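You operate a simulated robot arm through the tools that you are given. There is no shell and no other tool. Be economical: measure what you need, move in short steps, check, and stop when the job is done.

You are at the controls of a simulated robot arm. One attempt, no reset.

Task
The socket strip has tripped: unplug the charger, reset the strip and switch it on again.
Fine: switch it off first; one press; lay the orange plug on the counter; the table lamp shines again.

The check looks at the end state, three seconds after you hand in, the way a careful person would. Anything else that was tipped, shoved, dropped, spilled or broken makes it a failure.

Robot
A 7-joint arm with a fingered hand on a trunk, on a base that drives. Base frame: it is fixed to the floor where the robot stands at the start and does not move with it; the origin is under the middle of the robot, x ahead of it, y to its left, z up. Readings come in m, degrees, newtons and seconds.
With the tool pointing down near the work surface it reaches from about 0.1 to 0.64 m from the robot's upright axis, wherever it stands. Its first joint turns from -166.0 to 166.0 degrees. Places, roughly: plug (4x3x4 cm) [0.7, -0.2, 1.4]; reset button [0.8, -0.3, 1.4]; socket strip [0.8, -0.1, 1.4]; socket strip switch [0.7, 0, 1.4]. Payload 4 kg.
Tool frame: the origin (TCP) lies between the finger pads and is the grasp point; the fingertips stand 0.026 m ahead of it; z points along the fingers, y is the line along which they close. The gripper opens to 0.148 m. The gripper's body begins 0.073 m behind the TCP. The gripper is a hand of 3 fingers: y runs from the thumb to the fingers, the wrist lies at [0, 0, -0.239] in the tool frame, and closing takes about 1.5 s.
Orientation is that of the tool frame in the base frame, as a unit quaternion [w, x, y, z]. With the fingers straight down and closing along the base's y, the tool's x points along the base's -x, its y along +y and its z along -z.

Tools
- The arm moves only by the tool nudge_tool. Its argument "commands" is a list of rows, each a list of 3 entries, a list of its own where there are three numbers: the finger opening in m, from 0 to 0.148, then the shift along the tool's x, y, z in m, then the turn, a rotation vector about the tool's x, y, z in degrees. In form: [[gripper, [dx, dy, dz], [wx, wy, wz]], ...]. A call has 1 to 10 rows; each row shifts and turns the commanded pose from where the row before left it, along the tool's axes as they then stand. Each row takes 0.2 s and may step no farther than 0.05 m and 8.6 degrees from the row before; otherwise, or with a gripper value out of range, the whole call is refused. A pose out of reach is approached as far as the arm can. The call stops where the force on the tool passes 40 N (or 10 N more than at its start, if that is more) or the arm is blocked; 0.2 s more then pass. Each finger travels about 0.072 m/s and halts on what it meets, pressing with about 22 N; the grip force reading is that of the motor and also rises with nothing between the fingers. The clock runs only during rows and for 0.2 s after the last one: add rows that do not move to give the fingers time. It gives the time, the measured TCP pose, the force on the tool (base axes), the opening and the grip force at its end, in the units of the frame above (readings bear some noise), with the torque about the TCP (base axes, N m) and any sound that the robot's microphone picked up.
- Cameras (640 x 400 px; columns grow to the right, rows downward): "scene" is now at [0.0175, 0.1016, 1.4154]; the picture's right is [-0.54, -0.84, 0.00], its down [-0.19, 0.12, -0.98] and it looks along [0.82, -0.53, -0.22] (base axes); focal length 269 px, centre (320, 200). "wrist" rides on the gripper at [0.068, -0.039, -0.09] in the tool frame; the picture's right is [0.50, 0.87, 0.00], its down [-0.65, 0.38, -0.65] and it looks along [-0.57, 0.33, 0.76] (tool axes); focal length 222 px, centre (320, 200). There is no depth. A picture from a camera that has moved, and an enlarged one, comes with that camera's place and axes in the base frame and with its lens.
- get_image(camera): a new picture of that camera. No time passes.
- move_column(by): slides the trunk up (or, below 0, down) by that many m; the arm and the scene camera ride with it, the base frame stays. It gives what a move gives, with no picture.
- drive_base(legs): drives the robot by 1 to 6 legs, each [ahead, left, turn to the left] in m, m and degrees, along the robot's own axes; the way and the turn of a leg run together, so that a leg with both is an arc; at most 1.5 m and 180 degrees a leg. The arm and the cameras ride along, it lands a little off, and it stops where it bumps. It gives what a move gives.
- hand_shape(shape): the hand has 3 fingers and takes this shape, open, in about a second: jaw (thumb against the fingers, like two jaws); tri (thumb and two fingers); tip (a fingertip pinch); poke (one finger out to press); point (the index stretched); flat (the hand flat); cup (the hand cupped); fist (a fist). The gripper value then closes the fingers along that shape, each until it touches; the sizes above hold for jaw. It gives what a move gives, with no picture.
- aim_head(pan, tilt): turns the head with the scene camera to pan (to the left, within 155 degrees either way) and tilt (down, from -29 to 69), counted from straight ahead of the robot. It gives what a move gives.
- enlarge(camera, box): a new picture of the part [left, top, right, bottom] of that camera's present view, enlarged. No time passes.
- sign_off(): hands the job in; it is judged then, once.

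Work in short steps. Places have to be worked out from the pictures, the camera data and where the tool is seen: move nearer, look again, correct. Check each grasp and each placing, and mend what went wrong. You have 120 turns and 82 pictures in all, those below and enlarged ones among them. Open the gripper and draw the arm clear of the work before you hand the job in, unless the task says otherwise; then end with one line.

The tools are called after "Call:" as a command line: name --argument value ..., lists and objects as JSON in quotes. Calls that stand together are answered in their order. nudge_tool: Moves the arm, as the interface text tells. Its arguments: {"type":"object","properties":{"commands":{"type":"array","items":{"type":"array"}}},"required":["commands"]} The other tools are called the same way: move_column (by) slides the trunk up or down; hand_shape (shape) gives the hand a shape; drive_base (legs) drives the base; aim_head (pan, tilt) turns the head that bears the scene camera; get_image (camera) takes a picture; enlarge (camera, box) takes an enlarged picture of a part of a camera's view; sign_off () hands the job in.

At the start:

```text
t: 0.0
eef_pos: [0.3311, -0.2612, 1.15]
tcp_rot: [0.0, 0.001, 1.0, 0.0]
ft_force: [0.2, 0.5, 0.9]
torque: [0.0, -0.01, 0.02]
grip_width: 0.1481
grasp_force: 0.2
shape: jaw
trunk travel left (down, up): [-0.334, 0.256]
robot x, y, heading: [0.0016, -0.001, -0.1]
head pan, tilt: [-32.7, 12.7]
```

scene: 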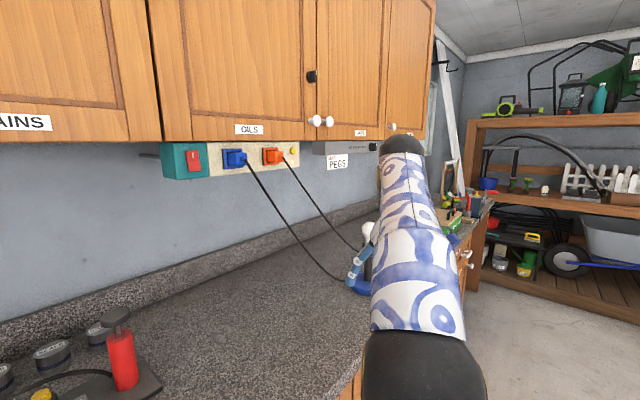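
wrist: 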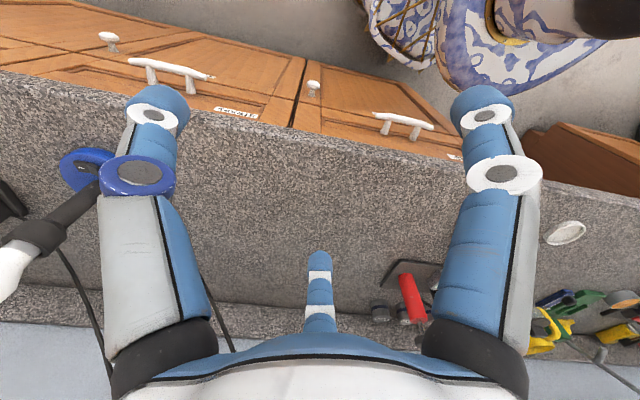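

The strip hangs under the wall cupboards: a teal end with a red switch, then a blue plug, an orange plug and a yellow button. I'll enlarge that part to see the details.

Call:
enlarge --camera "scene" --box '[150, 120, 390, 270]'

Call:
aim_head --pan 0 --tilt 15

Call:
get_image --camera "scene"

```text
2.67 times, centred on (270, 195) of scene
camera zoom: at [0.0175, 0.1016, 1.4154], right [-0.54, -0.84, 0.0], down [-0.19, 0.12, -0.98], along [0.82, -0.53, -0.22], focal length 718 px, centre (453, 213)
```

zoom: 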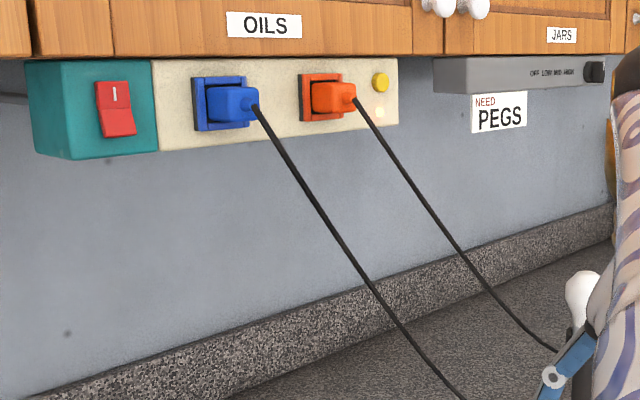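

```text
t: 1.0
eef_pos: [0.3314, -0.2614, 1.151]
tcp_rot: [-0.001, 0.001, 1.0, 0.0]
ft_force: [0.2, 0.2, 0.3]
torque: [0.02, 0.01, -0.01]
grip_width: 0.1478
grasp_force: 0.2
shape: jaw
trunk travel left (down, up): [-0.334, 0.256]
robot x, y, heading: [0.0039, -0.0027, 0.1]
head pan, tilt: [0.0, 15.0]
```

```text
78 pictures are left
camera scene: at [0.0324, 0.152, 1.4117], right [0.0, -1.0, 0.0], down [-0.26, 0.0, -0.97], along [0.97, 0.0, -0.26], focal length 269 px, centre (320, 200)
```

scene: 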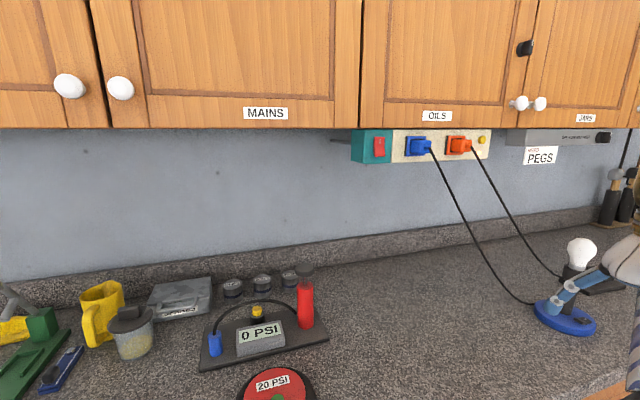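

The back edge of the counter runs to a vanishing point that puts the wall about 17° off square, so "into the wall" is about (0.95, 0.30, 0). I'll swing the tool up from pointing down to pointing level, well short of the strip.

Call:
nudge_tool --commands '[[0.148, [-0.025, 0, 0], [0, -8.5, 0]], [0.148, [-0.025, 0, 0], [0, -8.5, 0]], [0.148, [-0.025, 0, 0], [0, -8.5, 0]], [0.148, [-0.025, 0, 0], [0, -8.5, 0]], [0.148, [-0.025, 0, 0], [0, -8.5, 0]], [0.148, [-0.025, 0, 0], [0, -8.5, 0]], [0.148, [-0.025, 0, 0], [0, -8.5, 0]], [0.148, [-0.025, 0, 0], [0, -8.5, 0]], [0.148, [-0.02, 0, 0], [0, -8.5, 0]], [0.148, [-0.02, 0, 0], [0, -8.5, 0]]]'

Call:
get_image --camera "wrist"

Call:
get_image --camera "scene"

```text
t: 3.2
eef_pos: [0.5072, -0.2613, 1.2811]
tcp_rot: [0.676, 0.0, 0.737, 0.0]
ft_force: [0.5, -0.1, -0.4]
torque: [0.01, -0.02, -0.03]
grip_width: 0.1479
grasp_force: 0.0
shape: jaw
trunk travel left (down, up): [-0.334, 0.256]
robot x, y, heading: [0.0008, 0.0009, -0.0]
head pan, tilt: [0.0, 15.0]
```

```text
77 pictures are left
camera wrist: at [0.4102, -0.299, 1.2222], right [-0.04, 0.87, -0.5], down [-0.6, 0.38, 0.71], along [0.8, 0.33, 0.5], focal length 222 px, centre (320, 200)
```

wrist: 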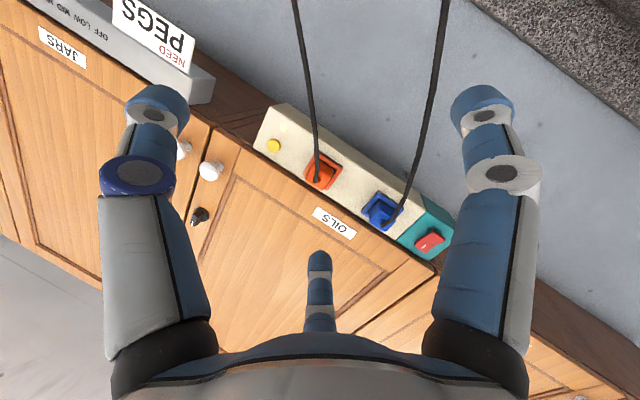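

```text
76 pictures are left
camera scene: at [0.0324, 0.1521, 1.4117], right [0.0, -1.0, 0.0], down [-0.26, 0.0, -0.97], along [0.97, 0.0, -0.26], focal length 269 px, centre (320, 200)
```

scene: 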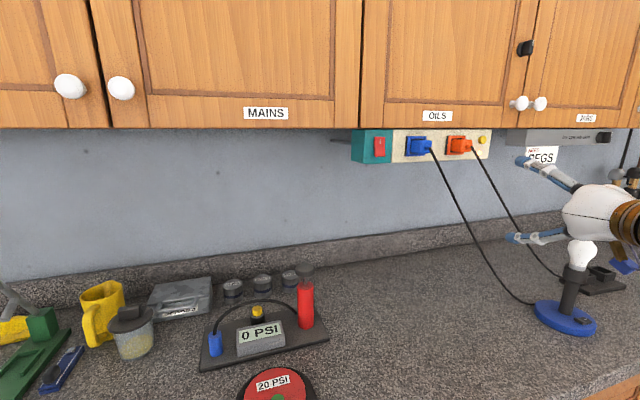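

Using the head and wrist views together I get: switch ≈ (0.666, 0.016, 1.369), orange plug ≈ (0.722, -0.195, 1.367), button ≈ (0.767, -0.280, 1.381). That puts the wall at about 18°. I'll take the poke shape, square the tool to the wall, and stop about 15 cm in front of the switch.

Call:
hand_shape --shape "poke"

Call:
nudge_tool --commands '[[0.148, [0, 0, 0], [0, -4.9, 0]], [0.148, [0, 0, 0], [-6, 0, 0]], [0.148, [0, 0, 0], [-6, 0, 0]], [0.148, [0, 0, 0], [-6, 0, 0]], [0.148, [-0.014, 0.036, 0.012], [0, 0, 0]], [0.148, [-0.014, 0.036, 0.012], [0, 0, 0]], [0.148, [-0.014, 0.036, 0.012], [0, 0, 0]], [0.148, [-0.014, 0.036, 0.012], [0, 0, 0]], [0.148, [-0.014, 0.036, 0.012], [0, 0, 0]], [0.148, [-0.014, 0.036, 0.012], [0, 0, 0]]]'

Call:
get_image --camera "wrist"

Call:
get_image --camera "scene"

```text
t: 4.1
eef_pos: [0.5068, -0.2615, 1.2808]
tcp_rot: [0.675, 0.001, 0.737, -0.001]
ft_force: [0.9, 0.5, -1.1]
torque: [-0.02, 0.03, 0.01]
grip_width: 0.0001
grasp_force: 0.1
shape: poke
trunk travel left (down, up): [-0.334, 0.256]
robot x, y, heading: [0.0037, 0.0013, 0.1]
head pan, tilt: [0.0, 15.0]
```

```text
t: 6.3
eef_pos: [0.5091, -0.0337, 1.3652]
tcp_rot: [0.698, -0.11, 0.699, 0.11]
ft_force: [0.4, 0.0, 0.7]
torque: [-0.01, 0.01, 0.01]
grip_width: 0.0
grasp_force: 0.1
shape: poke
out of reach, approached as far as the arm can: row 1, 2
trunk travel left (down, up): [-0.334, 0.256]
robot x, y, heading: [0.0064, 0.0023, -0.3]
head pan, tilt: [0.0, 15.0]
```

```text
75 pictures are left
camera wrist: at [0.434, -0.0971, 1.2981], right [-0.27, 0.82, -0.5], down [-0.74, 0.16, 0.66], along [0.62, 0.54, 0.57], focal length 222 px, centre (320, 200)
```

wrist: 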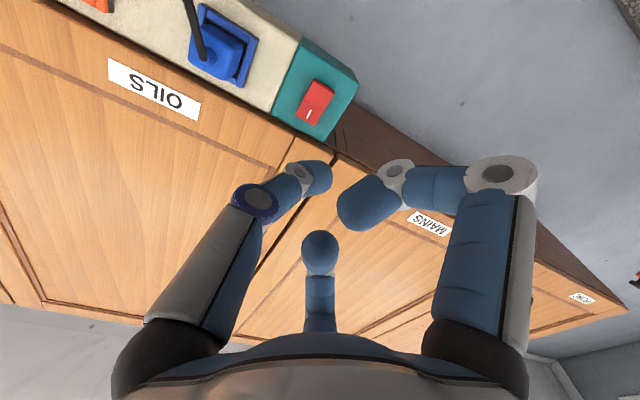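

```text
74 pictures are left
camera scene: at [0.0324, 0.152, 1.4117], right [0.0, -1.0, 0.0], down [-0.26, 0.0, -0.97], along [0.97, 0.0, -0.26], focal length 269 px, centre (320, 200)
```

scene: 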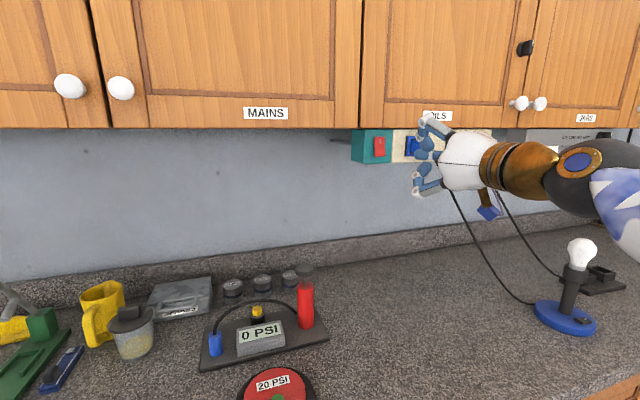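

The tool is square to the wall now. I need to see which finger stands out in the poke shape, so I'll enlarge the hand.

Call:
enlarge --camera "scene" --box '[340, 100, 500, 200]'

Call:
enlarge --camera "wrist" --box '[160, 0, 480, 300]'

```text
4.00 times, centred on (420, 150) of scene
camera zoom: at [0.0324, 0.152, 1.4117], right [0.0, -1.0, 0.0], down [-0.26, 0.0, -0.97], along [0.97, 0.0, -0.26], focal length 1077 px, centre (-80, 400)
```

zoom: 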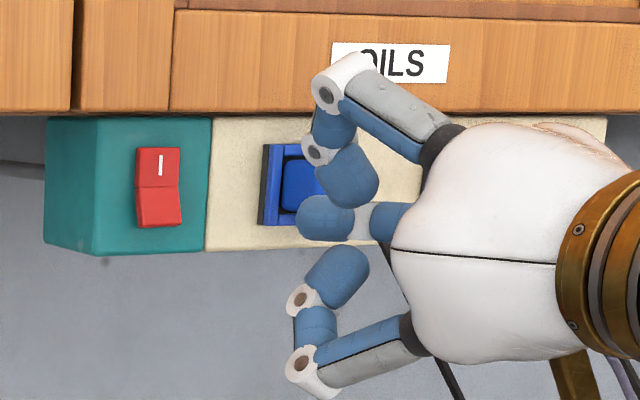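

```text
1.33 times, centred on (320, 150) of wrist
camera zoom: at [0.434, -0.0971, 1.2981], right [-0.27, 0.82, -0.5], down [-0.74, 0.16, 0.66], along [0.62, 0.54, 0.57], focal length 296 px, centre (320, 267)
```

zoom: 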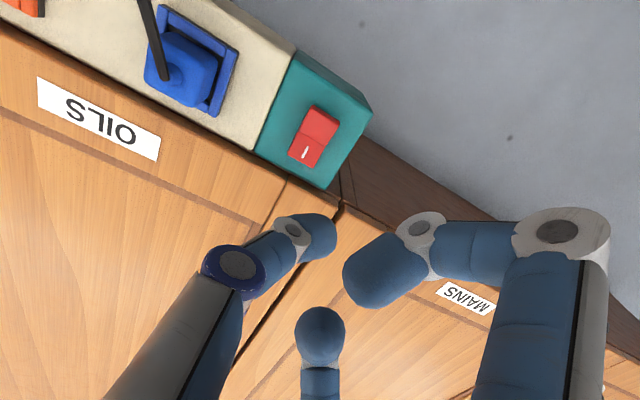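

In the poke shape the thumb tip leads on the tool axis, about 2–2.5 cm ahead of the TCP, and the curled knuckles sit 4–5 cm further back. I'll advance 10 cm towards the lower (O) half of the rocker and check before touching.

Call:
nudge_tool --commands '[[0, [0.003, -0.001, 0.025], [0, 0, 0]], [0, [0.003, -0.001, 0.025], [0, 0, 0]], [0, [0.002, -0.001, 0.025], [0, 0, 0]], [0, [0.002, -0.001, 0.025], [0, 0, 0]]]'

Call:
enlarge --camera "scene" --box '[320, 100, 480, 200]'

Call:
enlarge --camera "wrist" --box '[160, 0, 480, 300]'

```text
t: 7.3
eef_pos: [0.6056, -0.0061, 1.3558]
tcp_rot: [0.698, -0.11, 0.699, 0.11]
ft_force: [-0.7, 0.5, 0.8]
torque: [0.04, 0.05, -0.03]
grip_width: 0.0
grasp_force: 21.9
shape: jaw
trunk travel left (down, up): [-0.334, 0.256]
robot x, y, heading: [0.0016, -0.002, -0.1]
head pan, tilt: [0.0, 15.0]
```

```text
4.00 times, centred on (400, 150) of scene
camera zoom: at [0.0324, 0.1521, 1.4117], right [0.0, -1.0, 0.0], down [-0.26, 0.0, -0.97], along [0.97, 0.0, -0.26], focal length 1077 px, centre (0, 400)
```

zoom: 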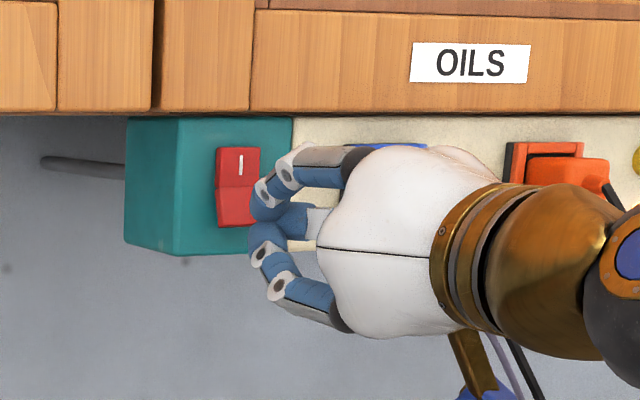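

```text
1.33 times, centred on (320, 150) of wrist
camera zoom: at [0.5307, -0.0703, 1.2874], right [-0.27, 0.82, -0.5], down [-0.74, 0.16, 0.66], along [0.62, 0.54, 0.57], focal length 296 px, centre (320, 267)
```

zoom: 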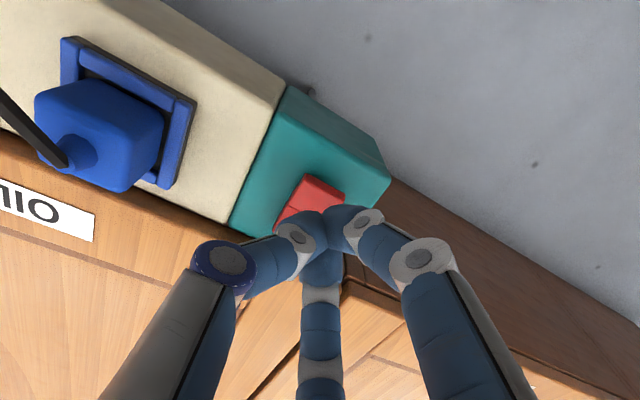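

Sending gripper value 0 put the hand back in the closed jaw shape, which is too bulky for the rocker. I'll back off and take poke again, using 0.148 this time, which kept the shape before.

Call:
nudge_tool --commands '[[0, [0, 0, -0.03], [0, 0, 0]], [0, [0, 0, -0.03], [0, 0, 0]]]'

Call:
hand_shape --shape "poke"

Call:
nudge_tool --commands '[[0.148, [0, 0, 0.03], [0, 0, 0]], [0.148, [0, 0, 0.03], [0, 0, 0]]]'

Call:
enlarge --camera "scene" --box '[320, 100, 480, 200]'

Call:
enlarge --camera "wrist" --box '[160, 0, 480, 300]'

```text
t: 7.9
eef_pos: [0.5483, -0.0261, 1.3556]
tcp_rot: [0.698, -0.111, 0.699, 0.11]
ft_force: [0.3, 0.4, -0.6]
torque: [0.0, 0.02, -0.05]
grip_width: 0.0003
grasp_force: 21.8
shape: jaw
trunk travel left (down, up): [-0.334, 0.256]
robot x, y, heading: [0.0007, 0.0013, 0.1]
head pan, tilt: [0.0, 15.0]
```

```text
t: 8.8
eef_pos: [0.5482, -0.025, 1.3545]
tcp_rot: [0.698, -0.111, 0.699, 0.111]
ft_force: [-0.3, -0.2, 0.6]
torque: [0.01, -0.02, 0.0]
grip_width: 0.0001
grasp_force: 0.1
shape: poke
trunk travel left (down, up): [-0.334, 0.256]
robot x, y, heading: [0.0009, -0.0002, 0.2]
head pan, tilt: [0.0, 15.0]
```

```text
t: 9.4
eef_pos: [0.6059, -0.006, 1.3544]
tcp_rot: [0.697, -0.111, 0.699, 0.111]
ft_force: [-1.0, -0.6, 0.4]
torque: [0.01, 0.01, -0.05]
grip_width: 0.0
grasp_force: 0.0
shape: poke
trunk travel left (down, up): [-0.334, 0.256]
robot x, y, heading: [0.0028, 0.0033, 0.0]
head pan, tilt: [0.0, 15.0]
```

```text
4.00 times, centred on (400, 150) of scene
camera zoom: at [0.0325, 0.1521, 1.4117], right [0.0, -1.0, 0.0], down [-0.26, 0.0, -0.97], along [0.97, 0.0, -0.26], focal length 1077 px, centre (0, 400)
```

zoom: 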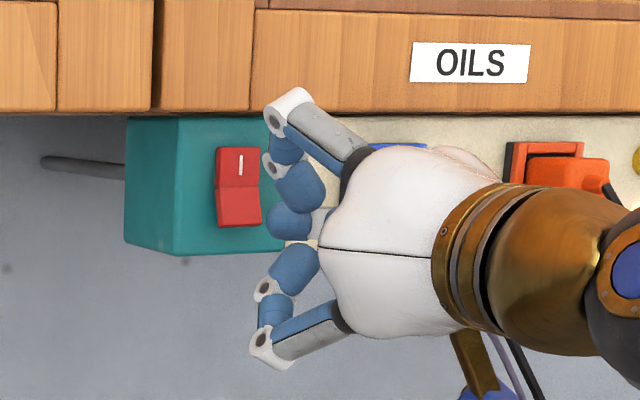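

```text
1.33 times, centred on (320, 150) of wrist
camera zoom: at [0.5307, -0.071, 1.2873], right [-0.27, 0.82, -0.5], down [-0.74, 0.16, 0.66], along [0.62, 0.54, 0.57], focal length 296 px, centre (320, 267)
```

zoom: 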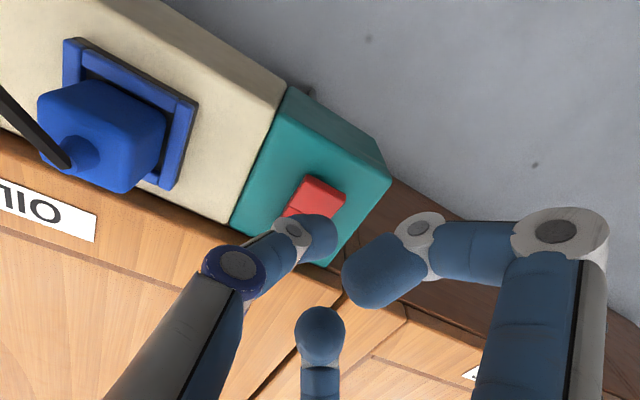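

The fingertip is about 4 cm from the rocker and lined up with its lower half. I'll advance in small steps and watch the force and any sound.

Call:
nudge_tool --commands '[[0.148, [0.002, -0.003, 0.012], [0, 0, 0]], [0.148, [0.001, 0, 0.012], [0, 0, 0]], [0.148, [0, 0, 0.006], [0, 0, 0]], [0.148, [0, 0, 0.005], [0, 0, 0]], [0.148, [0, 0, 0.004], [0, 0, 0]]]'

Call:
enlarge --camera "scene" --box '[320, 100, 480, 200]'

```text
t: 10.6
eef_pos: [0.6419, 0.0013, 1.3529]
tcp_rot: [0.699, -0.11, 0.699, 0.11]
ft_force: [-10.5, -5.0, -3.4]
torque: [0.04, 0.01, -0.02]
grip_width: 0.0002
grasp_force: 0.0
shape: poke
trunk travel left (down, up): [-0.334, 0.256]
robot x, y, heading: [-0.0012, -0.0002, -0.2]
head pan, tilt: [0.0, 15.0]
```

```text
4.00 times, centred on (400, 150) of scene
camera zoom: at [0.0307, 0.1513, 1.4118], right [0.0, -1.0, 0.0], down [-0.26, 0.0, -0.97], along [0.97, 0.0, -0.26], focal length 1077 px, centre (0, 400)
```

zoom: 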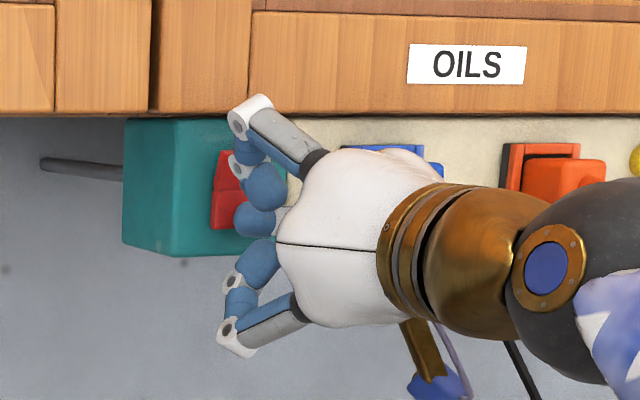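

There's about 11 N of contact on the lower half and no click yet. I'll press on in small steps.

Call:
nudge_tool --commands '[[0.148, [0, 0, 0.003], [0, 0, 0]], [0.148, [0, 0, 0.003], [0, 0, 0]]]'

```text
t: 11.2
eef_pos: [0.6451, -0.0009, 1.3545]
tcp_rot: [0.699, -0.11, 0.698, 0.11]
ft_force: [-29.0, -15.3, -9.3]
torque: [-0.04, 0.04, 0.05]
grip_width: 0.0
grasp_force: 0.1
shape: poke
trunk travel left (down, up): [-0.334, 0.256]
robot x, y, heading: [-0.0014, -0.0005, 0.1]
head pan, tilt: [0.0, 15.0]
```

It's stiff at about 33 N with no click. I'll back off and look closely at how the rocker sits.

Call:
nudge_tool --commands '[[0.148, [0, 0, -0.02], [0, 0, 0]], [0.148, [0, 0, -0.04], [0, 0, 0]], [0.148, [0.02, 0, -0.04], [0, 0, 0]]]'

Call:
enlarge --camera "scene" --box '[340, 120, 404, 170]'

Call:
enlarge --camera "wrist" --box '[240, 40, 400, 140]'

```text
t: 12.0
eef_pos: [0.5529, -0.0249, 1.3317]
tcp_rot: [0.698, -0.11, 0.7, 0.109]
ft_force: [-0.1, 0.0, 0.1]
torque: [-0.05, -0.03, -0.03]
grip_width: 0.0001
grasp_force: 0.0
shape: poke
trunk travel left (down, up): [-0.334, 0.256]
robot x, y, heading: [0.0, 0.0004, -0.1]
head pan, tilt: [0.0, 15.0]
```

```text
8.00 times, centred on (372, 145) of scene
camera zoom: at [0.0324, 0.1522, 1.4118], right [0.0, -1.0, 0.0], down [-0.26, 0.0, -0.97], along [0.97, 0.0, -0.26], focal length 2155 px, centre (-96, 640)
```

zoom: 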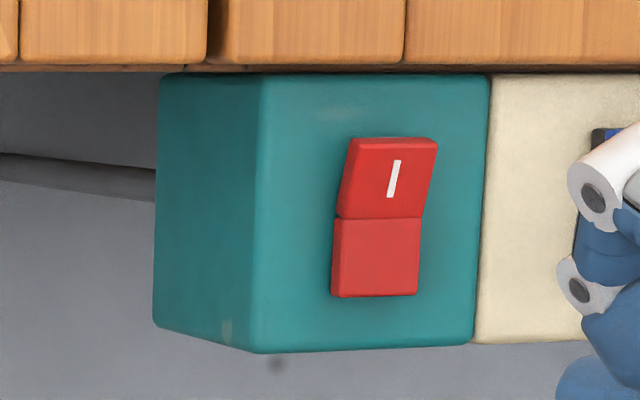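

```text
4.00 times, centred on (320, 90) of wrist
camera zoom: at [0.4784, -0.0895, 1.2643], right [-0.27, 0.82, -0.5], down [-0.74, 0.16, 0.66], along [0.62, 0.54, 0.57], focal length 888 px, centre (320, 640)
```

zoom: 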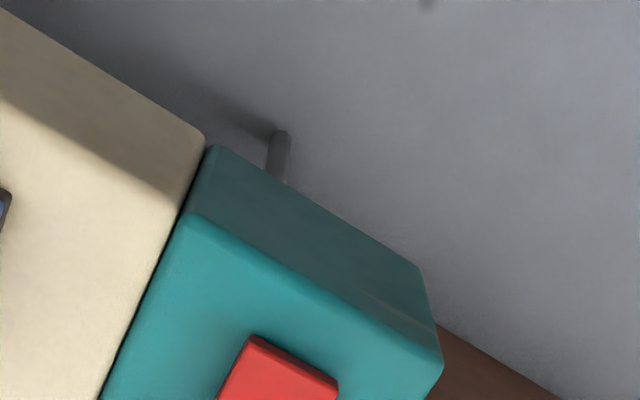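

The rocker has flipped: the top half now stands proud, so the strip is off. Next I'll take the jaw shape, partly closed, and move to a standoff in front of the orange plug, keeping clear of the blue cord.

Call:
hand_shape --shape "jaw"

Call:
nudge_tool --commands '[[0.075, [-0.015, 0, -0.03], [0, 0, 0]], [0.075, [-0.02, -0.03, -0.01], [0, 0, 0]], [0.075, [0, -0.04, 0], [0, 0, 0]], [0.075, [0, -0.04, 0], [0, 0, 0]], [0.075, [0, -0.04, 0], [0, 0, 0]], [0.075, [0, -0.04, 0], [0, 0, 0]], [0.075, [0, -0.024, 0], [0, 0, 0]]]'

Call:
get_image --camera "wrist"

Call:
enlarge --camera "scene" --box '[360, 80, 600, 230]'

```text
t: 12.9
eef_pos: [0.5535, -0.0253, 1.3319]
tcp_rot: [0.698, -0.11, 0.699, 0.11]
ft_force: [-0.4, 0.9, 0.2]
torque: [-0.01, 0.0, 0.02]
grip_width: 0.1479
grasp_force: 0.0
shape: jaw
trunk travel left (down, up): [-0.334, 0.256]
robot x, y, heading: [-0.0015, -0.0017, 0.1]
head pan, tilt: [0.0, 15.0]
```

```text
t: 14.5
eef_pos: [0.582, -0.2423, 1.3675]
tcp_rot: [0.698, -0.111, 0.699, 0.111]
ft_force: [0.7, -0.1, -0.3]
torque: [-0.01, -0.03, -0.04]
grip_width: 0.0754
grasp_force: 0.0
shape: jaw
trunk travel left (down, up): [-0.334, 0.256]
robot x, y, heading: [-0.0014, 0.0043, 0.3]
head pan, tilt: [0.0, 15.0]
```

```text
64 pictures are left
camera wrist: at [0.5071, -0.306, 1.2998], right [-0.27, 0.82, -0.5], down [-0.74, 0.16, 0.66], along [0.62, 0.54, 0.56], focal length 222 px, centre (320, 200)
```

wrist: 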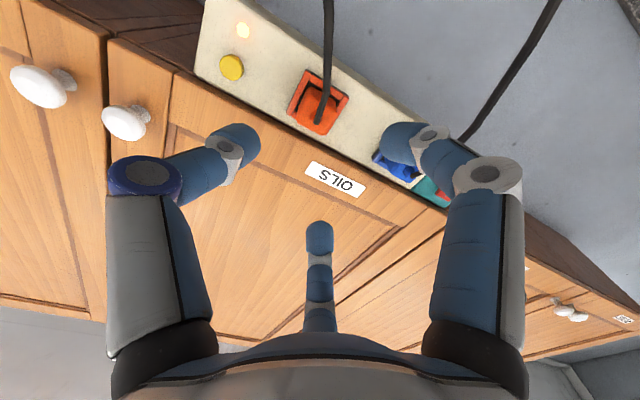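

```text
2.67 times, centred on (480, 155) of scene
camera zoom: at [0.0325, 0.1519, 1.4117], right [0.0, -1.0, 0.0], down [-0.26, 0.0, -0.97], along [0.97, 0.0, -0.26], focal length 718 px, centre (-107, 320)
```

zoom: 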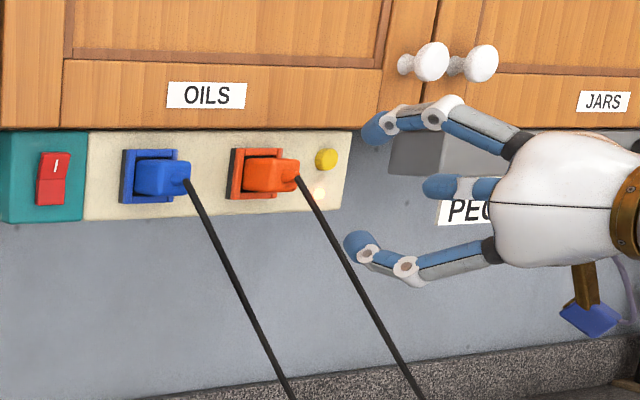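

The tool is centred on the orange plug to within a few mm, and the cord root is about 11 cm ahead. The fingers will straddle it above and below-left, with the thumb on the right. I'll advance 10 cm and check.

Call:
nudge_tool --commands '[[0.075, [0, 0, 0.025], [0, 0, 0]], [0.075, [0, 0, 0.025], [0, 0, 0]], [0.075, [0, 0, 0.025], [0, 0, 0]], [0.075, [0, 0, 0.02], [0, 0, 0]]]'

Call:
get_image --camera "wrist"

Call:
enlarge --camera "scene" --box '[400, 100, 560, 200]'

```text
t: 15.5
eef_pos: [0.6675, -0.2096, 1.3584]
tcp_rot: [0.698, -0.11, 0.699, 0.11]
ft_force: [-0.8, 0.0, 0.4]
torque: [0.02, 0.0, 0.0]
grip_width: 0.0755
grasp_force: 0.0
shape: jaw
out of reach, approached as far as the arm can: row 4
trunk travel left (down, up): [-0.334, 0.256]
robot x, y, heading: [0.0015, -0.0005, 0.1]
head pan, tilt: [0.0, 15.0]
```

```text
62 pictures are left
camera wrist: at [0.5916, -0.274, 1.2914], right [-0.27, 0.82, -0.5], down [-0.74, 0.16, 0.66], along [0.62, 0.54, 0.57], focal length 222 px, centre (320, 200)
```

wrist: 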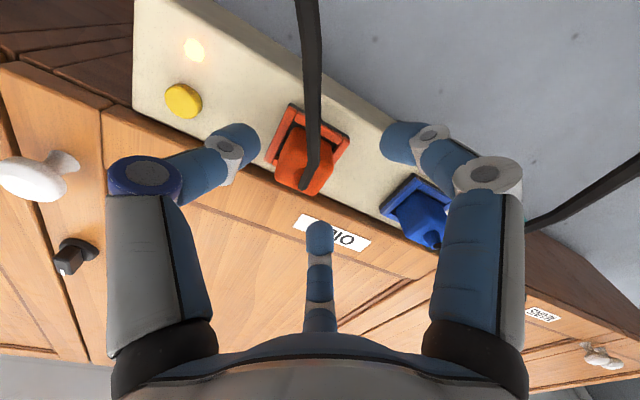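

```text
4.00 times, centred on (480, 150) of scene
camera zoom: at [0.0323, 0.1515, 1.4118], right [0.0, -1.0, 0.0], down [-0.26, 0.0, -0.97], along [0.97, 0.0, -0.26], focal length 1077 px, centre (-320, 400)
```

zoom: 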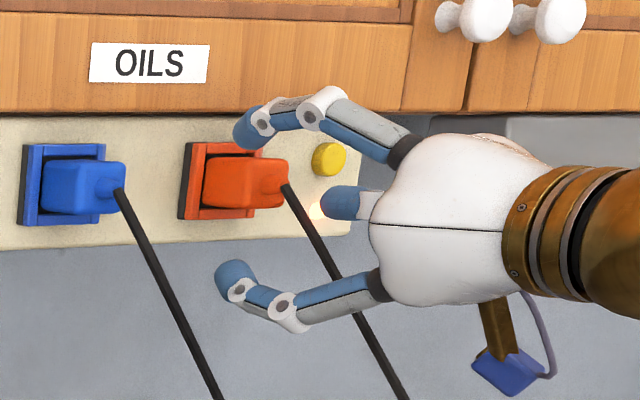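

The arm is at its reach limit, and the sag suggests the shoulder is well below the wrist. I'll back off, raise the trunk 12 cm, and bring the tool back down by the same amount.

Call:
nudge_tool --commands '[[0.075, [0, 0, -0.04], [0, 0, 0]], [0.075, [0, 0, -0.04], [0, 0, 0]]]'

Call:
move_column --by 0.12

Call:
nudge_tool --commands '[[0.075, [0.04, 0, 0], [0, 0, 0]], [0.075, [0.04, 0, 0], [0, 0, 0]], [0.075, [0.036, 0, 0], [0, 0, 0]]]'

```text
t: 16.1
eef_pos: [0.5903, -0.2334, 1.3588]
tcp_rot: [0.698, -0.111, 0.699, 0.111]
ft_force: [0.6, 0.7, -0.5]
torque: [-0.03, -0.01, -0.02]
grip_width: 0.0752
grasp_force: 0.1
shape: jaw
trunk travel left (down, up): [-0.334, 0.256]
robot x, y, heading: [-0.0039, 0.0001, -0.3]
head pan, tilt: [0.0, 15.0]
```

```text
t: 17.6
eef_pos: [0.5922, -0.2335, 1.4782]
tcp_rot: [0.698, -0.11, 0.699, 0.11]
ft_force: [-0.1, -0.3, -0.5]
torque: [-0.03, 0.0, 0.0]
grip_width: 0.0752
grasp_force: 0.0
shape: jaw
trunk travel left (down, up): [-0.454, 0.136]
robot x, y, heading: [0.0018, -0.0001, -0.1]
head pan, tilt: [0.0, 15.0]
```

```text
t: 18.4
eef_pos: [0.5906, -0.2334, 1.3628]
tcp_rot: [0.698, -0.11, 0.699, 0.11]
ft_force: [0.1, -0.3, 0.1]
torque: [0.02, 0.0, 0.0]
grip_width: 0.0754
grasp_force: 0.0
shape: jaw
trunk travel left (down, up): [-0.454, 0.136]
robot x, y, heading: [-0.0021, 0.0044, 0.1]
head pan, tilt: [0.0, 15.0]
```

I'll advance with a small correction to the right and up, and put the TCP about 1.3 cm past the cord root.

Call:
nudge_tool --commands '[[0.075, [-0.003, -0.006, 0.025], [0, 0, 0]], [0.075, [0, 0, 0.025], [0, 0, 0]], [0.075, [0, 0, 0.025], [0, 0, 0]], [0.075, [0, 0, 0.02], [0, 0, 0]], [0.075, [0, 0, 0.013], [0, 0, 0]]]'

Call:
get_image --camera "wrist"

Call:
get_image --camera "scene"

```text
t: 19.6
eef_pos: [0.6963, -0.2059, 1.365]
tcp_rot: [0.698, -0.109, 0.699, 0.109]
ft_force: [-0.4, -0.4, 0.3]
torque: [0.0, 0.01, 0.01]
grip_width: 0.0754
grasp_force: 0.1
shape: jaw
trunk travel left (down, up): [-0.454, 0.136]
robot x, y, heading: [-0.0017, 0.0039, -0.2]
head pan, tilt: [0.0, 15.0]
```

```text
60 pictures are left
camera wrist: at [0.6209, -0.2708, 1.2978], right [-0.27, 0.82, -0.5], down [-0.74, 0.16, 0.66], along [0.62, 0.54, 0.56], focal length 222 px, centre (320, 200)
```

wrist: 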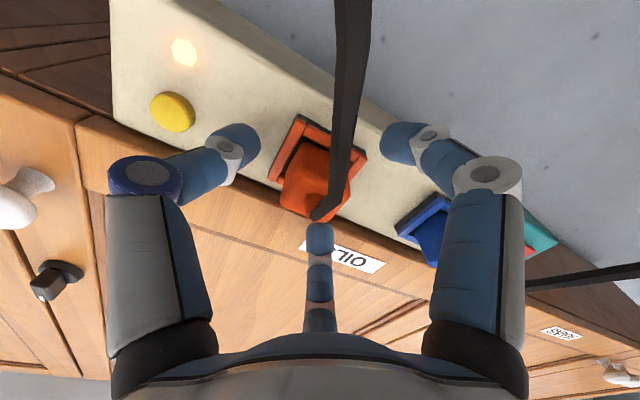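

```text
59 pictures are left
camera scene: at [0.0326, 0.152, 1.5317], right [0.0, -1.0, 0.0], down [-0.26, 0.0, -0.97], along [0.97, 0.0, -0.26], focal length 269 px, centre (320, 200)
```

scene: 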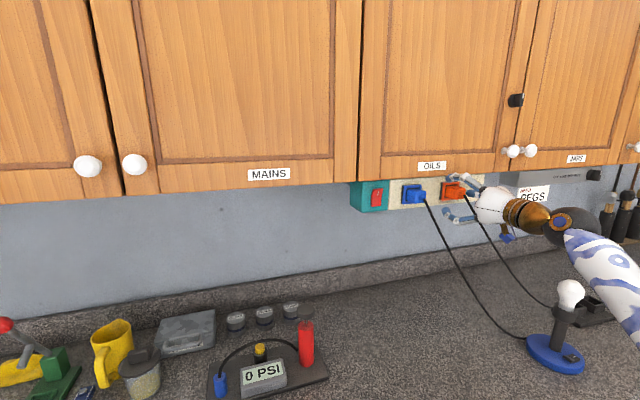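

Call:
enlarge --camera "scene" --box '[390, 150, 550, 250]'

```text
4.00 times, centred on (470, 200) of scene
camera zoom: at [0.0326, 0.152, 1.5317], right [0.0, -1.0, 0.0], down [-0.26, 0.0, -0.97], along [0.97, 0.0, -0.26], focal length 1077 px, centre (-280, 200)
```

zoom: 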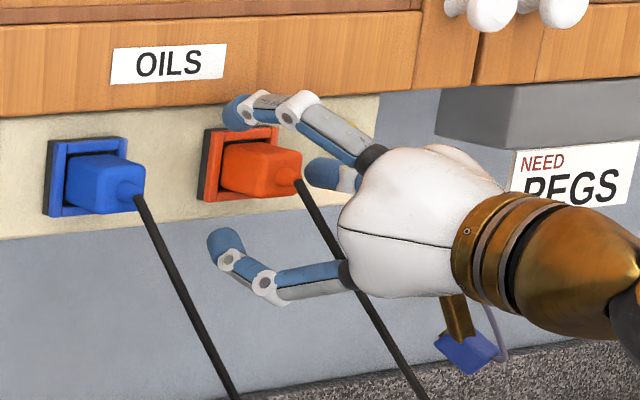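

The hand straddles the plug evenly, so I'll close on it.

Call:
nudge_tool --commands '[[0.03, [0, 0, 0], [0, 0, 0]], [0.0, [0, 0, 0], [0, 0, 0]], [0.0, [0, 0, 0], [0, 0, 0]], [0.0, [0, 0, 0], [0, 0, 0]], [0.0, [0, 0, 0], [0, 0, 0]], [0.0, [0, 0, 0], [0, 0, 0]], [0.0, [0, 0, 0], [0, 0, 0]]]'

Call:
enlarge --camera "scene" --box '[390, 150, 550, 250]'

Call:
get_image --camera "wrist"

```text
t: 21.2
eef_pos: [0.696, -0.2071, 1.3656]
tcp_rot: [0.698, -0.111, 0.699, 0.111]
ft_force: [4.3, -0.7, 2.7]
torque: [-0.01, -0.01, -0.06]
grip_width: 0.0302
grasp_force: 22.0
shape: jaw
trunk travel left (down, up): [-0.454, 0.136]
robot x, y, heading: [-0.0002, -0.002, 0.0]
head pan, tilt: [0.0, 15.0]
```

```text
4.00 times, centred on (470, 200) of scene
camera zoom: at [0.0331, 0.1518, 1.5317], right [0.0, -1.0, 0.0], down [-0.26, 0.0, -0.97], along [0.97, 0.0, -0.26], focal length 1077 px, centre (-280, 200)
```

zoom: 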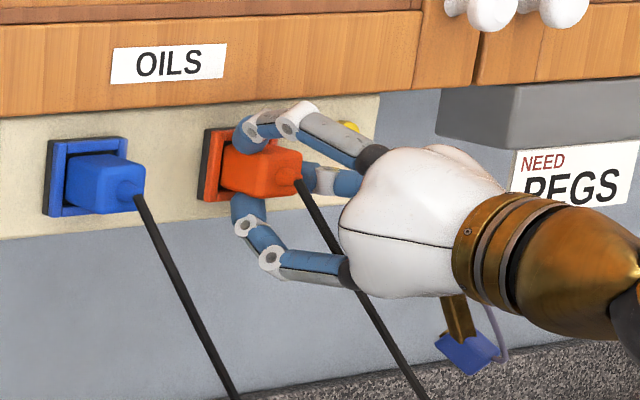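

```text
56 pictures are left
camera wrist: at [0.621, -0.2711, 1.2976], right [-0.27, 0.82, -0.5], down [-0.74, 0.16, 0.66], along [0.62, 0.54, 0.56], focal length 222 px, centre (320, 200)
```

wrist: 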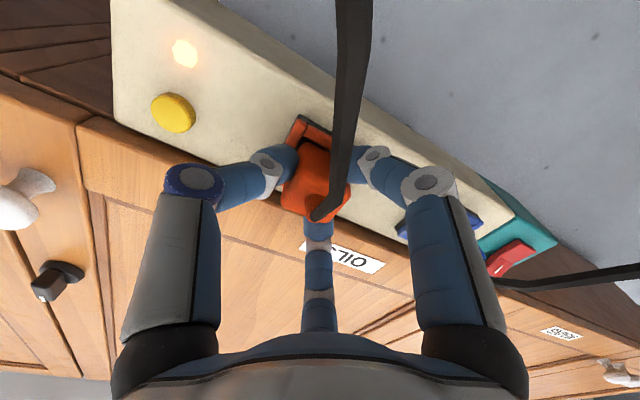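

Good: all three fingers hold the plug, with an opening of 3 cm and a 22 N grip. I'll pull it straight out along the socket axis in small steps.

Call:
nudge_tool --commands '[[0, [0, 0, -0.005], [0, 0, 0]], [0, [0, 0, -0.006], [0, 0, 0]], [0, [0, 0, -0.008], [0, 0, 0]], [0, [0, 0, -0.01], [0, 0, 0]], [0, [0, 0, -0.01], [0, 0, 0]], [0, [0, 0, -0.01], [0, 0, 0]]]'

Call:
enlarge --camera "scene" --box '[390, 150, 550, 250]'

```text
t: 22.6
eef_pos: [0.6492, -0.2224, 1.3663]
tcp_rot: [0.698, -0.11, 0.699, 0.111]
ft_force: [1.1, 0.2, 0.0]
torque: [-0.02, -0.04, 0.02]
grip_width: 0.0297
grasp_force: 21.8
shape: jaw
trunk travel left (down, up): [-0.454, 0.136]
robot x, y, heading: [-0.0011, -0.0006, 0.3]
head pan, tilt: [0.0, 15.0]
heard: snap
```

```text
4.00 times, centred on (470, 200) of scene
camera zoom: at [0.0325, 0.1519, 1.5317], right [0.0, -1.0, 0.0], down [-0.26, 0.0, -0.97], along [0.97, 0.0, -0.26], focal length 1077 px, centre (-280, 200)
```

zoom: 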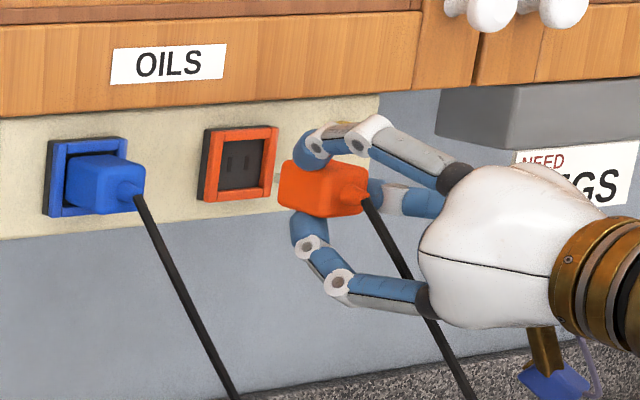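

The plug is out (a snap, and the socket is empty). I'll draw it back 12 cm, then tip the tool to point down while lowering it, over the clear counter in front of the blue cord.

Call:
nudge_tool --commands '[[0, [0, 0, -0.03], [0, 0, 0]], [0, [0, 0, -0.03], [0, 0, 0]], [0, [0, 0, -0.03], [0, 0, 0]], [0, [0, 0, -0.03], [0, 0, 0]]]'

Call:
nudge_tool --commands '[[0, [0.022, 0, 0], [0, 8.5, 0]], [0, [0.0218, 0, 0.003], [0, 8.5, 0]], [0, [0.021, 0, 0.0065], [0, 8.5, 0]], [0, [0.02, 0, 0.0095], [0, 8.5, 0]], [0, [0.018, 0, 0.0123], [0, 8.5, 0]], [0, [0.0162, 0, 0.0149], [0, 8.5, 0]], [0, [0.0138, 0, 0.017], [0, 8.5, 0]], [0, [0.011, 0, 0.019], [0, 8.5, 0]], [0, [0.0082, 0, 0.0204], [0, 8.5, 0]], [0, [0.0052, 0, 0.0214], [0, 8.5, 0]]]'

Call:
aim_head --pan -20 --tilt 35

Call:
get_image --camera "scene"

Call:
get_image --camera "wrist"

```text
t: 23.6
eef_pos: [0.5345, -0.2579, 1.3662]
tcp_rot: [0.698, -0.111, 0.699, 0.11]
ft_force: [-0.1, -0.1, -0.1]
torque: [0.02, 0.0, 0.0]
grip_width: 0.0294
grasp_force: 21.7
shape: jaw
trunk travel left (down, up): [-0.454, 0.136]
robot x, y, heading: [-0.0008, 0.0006, -0.1]
head pan, tilt: [0.0, 15.0]
```

```text
t: 25.8
eef_pos: [0.5355, -0.259, 1.1463]
tcp_rot: [0.04, -0.155, 0.987, 0.006]
ft_force: [0.7, -0.1, -0.5]
torque: [-0.01, 0.02, -0.01]
grip_width: 0.0286
grasp_force: 22.5
shape: jaw
trunk travel left (down, up): [-0.454, 0.136]
robot x, y, heading: [-0.0019, -0.0005, 0.0]
head pan, tilt: [0.0, 15.0]
```

```text
t: 26.6
eef_pos: [0.5356, -0.2583, 1.1466]
tcp_rot: [0.043, -0.156, 0.987, 0.006]
ft_force: [-0.9, -0.3, 0.4]
torque: [0.04, 0.02, -0.01]
grip_width: 0.029
grasp_force: 22.2
shape: jaw
trunk travel left (down, up): [-0.454, 0.136]
robot x, y, heading: [-0.0039, 0.0016, -0.1]
head pan, tilt: [-20.0, 35.0]
```

```text
54 pictures are left
camera scene: at [0.022, 0.1219, 1.4998], right [-0.34, -0.94, 0.0], down [-0.54, 0.2, -0.82], along [0.77, -0.28, -0.57], focal length 269 px, centre (320, 200)
```

scene: 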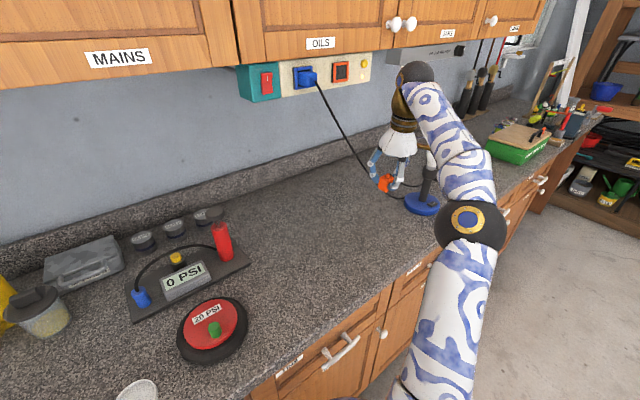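

```text
53 pictures are left
camera wrist: at [0.4746, -0.3181, 1.2303], right [-0.74, 0.67, -0.04], down [0.45, 0.54, 0.71], along [0.5, 0.5, -0.7], focal length 222 px, centre (320, 200)
```

wrist: 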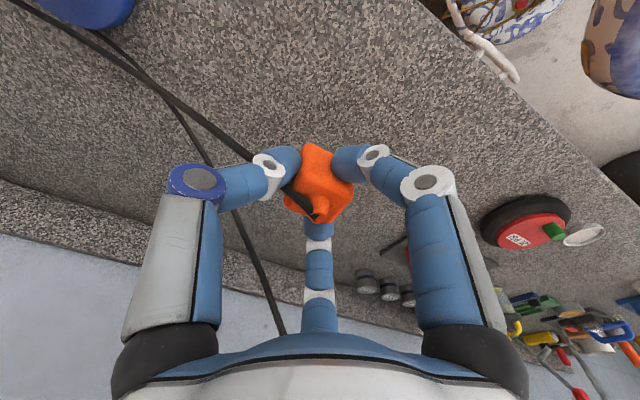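

The plug is held over clear counter, and the blue cord and lamp are well off to the side. I'll lower the trunk 12 cm, then come down gently with the arm.

Call:
move_column --by -0.12

Call:
nudge_tool --commands '[[0, [0, 0, 0.02], [0, 0, 0]], [0, [0, 0, 0.015], [0, 0, 0]], [0, [0, 0, 0.01], [0, 0, 0]]]'

Call:
get_image --camera "scene"

Call:
get_image --camera "wrist"

```text
t: 28.1
eef_pos: [0.5357, -0.2591, 1.0257]
tcp_rot: [0.043, -0.155, 0.987, 0.007]
ft_force: [0.0, 0.0, 0.2]
torque: [-0.03, -0.01, 0.02]
grip_width: 0.0288
grasp_force: 22.6
shape: jaw
trunk travel left (down, up): [-0.334, 0.256]
robot x, y, heading: [0.0023, -0.0002, 0.2]
head pan, tilt: [-20.0, 35.0]
```

```text
t: 28.9
eef_pos: [0.5387, -0.2583, 0.982]
tcp_rot: [0.043, -0.156, 0.987, 0.007]
ft_force: [0.2, 0.7, -0.6]
torque: [-0.03, 0.02, 0.02]
grip_width: 0.0288
grasp_force: 22.1
shape: jaw
trunk travel left (down, up): [-0.334, 0.256]
robot x, y, heading: [-0.0012, 0.0025, -0.2]
head pan, tilt: [-20.0, 35.0]
```

```text
52 pictures are left
camera scene: at [0.0219, 0.1219, 1.3797], right [-0.34, -0.94, 0.0], down [-0.54, 0.2, -0.82], along [0.77, -0.28, -0.57], focal length 269 px, centre (320, 200)
```

scene: 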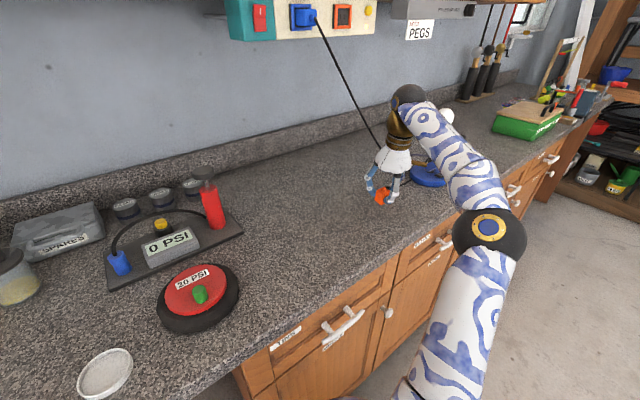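

```text
51 pictures are left
camera wrist: at [0.4786, -0.3167, 1.0656], right [-0.74, 0.67, -0.04], down [0.45, 0.54, 0.71], along [0.5, 0.5, -0.71], focal length 222 px, centre (320, 200)
```

wrist: 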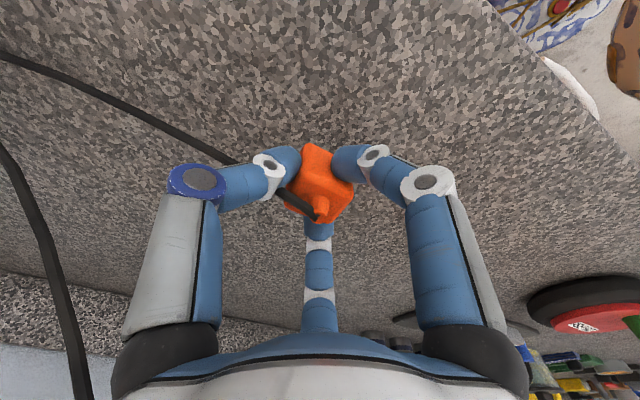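

I'll tilt the hand about 40° so that its open side faces down between the two fingers. That way the plug is laid down and not left standing on its pins.

Call:
nudge_tool --commands '[[0, [0, 0, 0], [8, 0, 0]], [0, [0, 0, 0], [8, 0, 0]], [0, [0, 0, 0], [8, 0, 0]], [0, [0, 0, 0], [8, 0, 0]], [0, [0, 0, 0], [8, 0, 0]]]'

Call:
get_image --camera "wrist"

Call:
enlarge --camera "scene" --box '[320, 80, 480, 230]'

```text
t: 30.1
eef_pos: [0.5384, -0.2568, 0.9808]
tcp_rot: [0.093, -0.133, 0.929, -0.332]
ft_force: [0.1, -0.5, 0.1]
torque: [0.02, -0.03, 0.0]
grip_width: 0.0289
grasp_force: 22.1
shape: jaw
trunk travel left (down, up): [-0.334, 0.256]
robot x, y, heading: [-0.0014, 0.0039, -0.1]
head pan, tilt: [-20.0, 35.0]
```

```text
50 pictures are left
camera wrist: at [0.4576, -0.2529, 1.0694], right [-0.63, 0.49, -0.6], down [0.38, 0.87, 0.31], along [0.67, -0.03, -0.74], focal length 222 px, centre (320, 200)
```

wrist: 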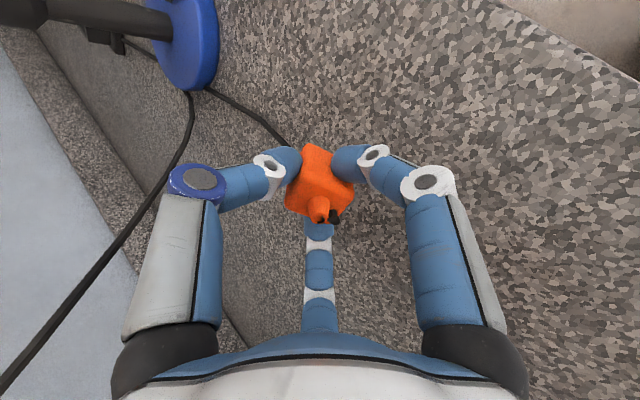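

```text
2.67 times, centred on (400, 155) of scene
camera zoom: at [0.0219, 0.1218, 1.3797], right [-0.34, -0.94, 0.0], down [-0.54, 0.2, -0.82], along [0.77, -0.28, -0.57], focal length 718 px, centre (107, 320)
```

zoom: 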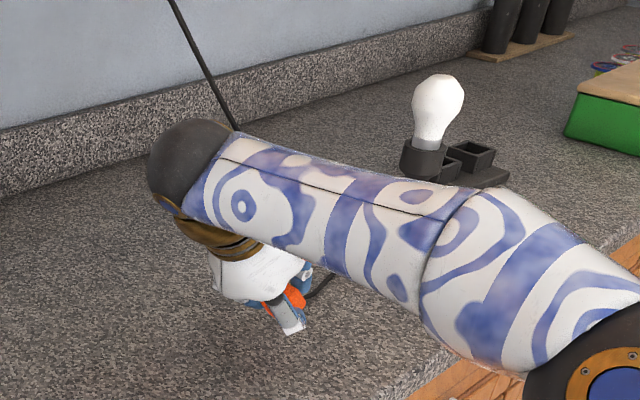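

No contact force, and the lamp and cord are clear. I'll lower straight down in small steps until something touches.

Call:
nudge_tool --commands '[[0, [0, 0.0064, 0.0077], [0, 0, 0]], [0, [0, 0.0064, 0.0077], [0, 0, 0]], [0, [0, 0.0032, 0.0038], [0, 0, 0]], [0, [0, 0.0032, 0.0038], [0, 0, 0]]]'

Call:
get_image --camera "wrist"

```text
t: 31.1
eef_pos: [0.541, -0.2569, 0.9519]
tcp_rot: [0.094, -0.132, 0.93, -0.331]
ft_force: [0.1, 0.3, 1.0]
torque: [0.03, 0.0, -0.04]
grip_width: 0.0288
grasp_force: 22.1
shape: jaw
trunk travel left (down, up): [-0.334, 0.256]
robot x, y, heading: [0.0025, 0.0012, -0.0]
head pan, tilt: [-20.0, 35.0]
```

```text
48 pictures are left
camera wrist: at [0.4598, -0.2527, 1.0397], right [-0.63, 0.49, -0.6], down [0.38, 0.87, 0.31], along [0.67, -0.03, -0.74], focal length 222 px, centre (320, 200)
```

wrist: 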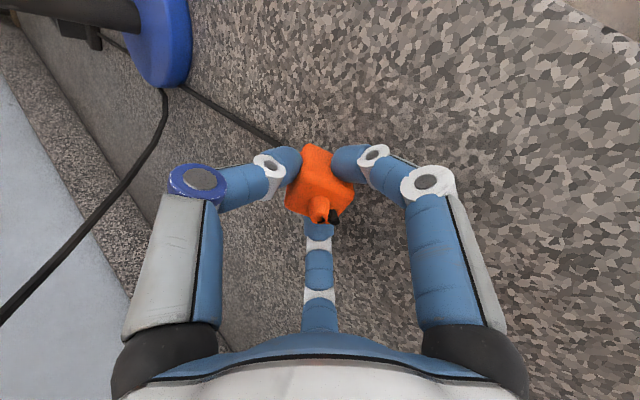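

Call:
nudge_tool --commands '[[0, [0, 0.0026, 0.0031], [0, 0, 0]], [0, [0, 0.0026, 0.0031], [0, 0, 0]], [0, [0, 0.0026, 0.0031], [0, 0, 0]]]'

```text
t: 31.9
eef_pos: [0.5423, -0.2556, 0.9417]
tcp_rot: [0.094, -0.132, 0.929, -0.332]
ft_force: [3.2, -0.7, 13.6]
torque: [-0.21, -0.02, 0.02]
grip_width: 0.03
grasp_force: 22.3
shape: jaw
trunk travel left (down, up): [-0.334, 0.256]
robot x, y, heading: [0.0035, -0.0007, 0.0]
head pan, tilt: [-20.0, 35.0]
```

The plug touches the counter at about 13 N. I'll ease up 2 mm and open slowly.

Call:
nudge_tool --commands '[[0, [0, -0.0013, -0.0015], [0, 0, 0]], [0.04, [0, 0, 0], [0, 0, 0]], [0.05, [0, 0, 0], [0, 0, 0]], [0.06, [0, 0, 0], [0, 0, 0]], [0.075, [0, 0, 0], [0, 0, 0]], [0.075, [0, 0, 0], [0, 0, 0]]]'

Call:
get_image --camera "wrist"

```text
t: 33.3
eef_pos: [0.5419, -0.2568, 0.9412]
tcp_rot: [0.092, -0.131, 0.93, -0.331]
ft_force: [0.0, -0.7, 0.2]
torque: [-0.02, -0.03, -0.02]
grip_width: 0.0744
grasp_force: 0.0
shape: jaw
trunk travel left (down, up): [-0.334, 0.256]
robot x, y, heading: [0.0005, -0.0036, -0.1]
head pan, tilt: [-20.0, 35.0]
```

```text
47 pictures are left
camera wrist: at [0.4607, -0.2523, 1.0294], right [-0.63, 0.49, -0.6], down [0.38, 0.87, 0.31], along [0.67, -0.03, -0.74], focal length 222 px, centre (320, 200)
```

wrist: 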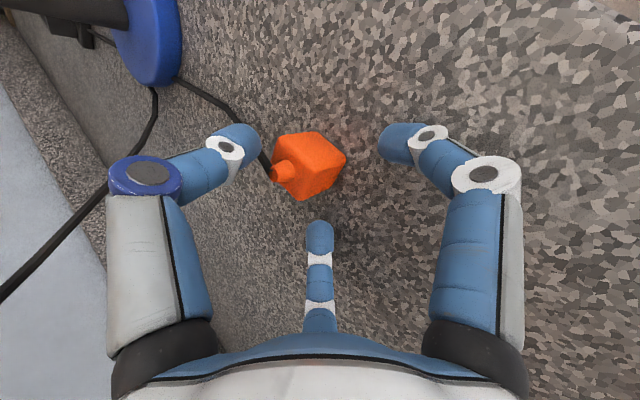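

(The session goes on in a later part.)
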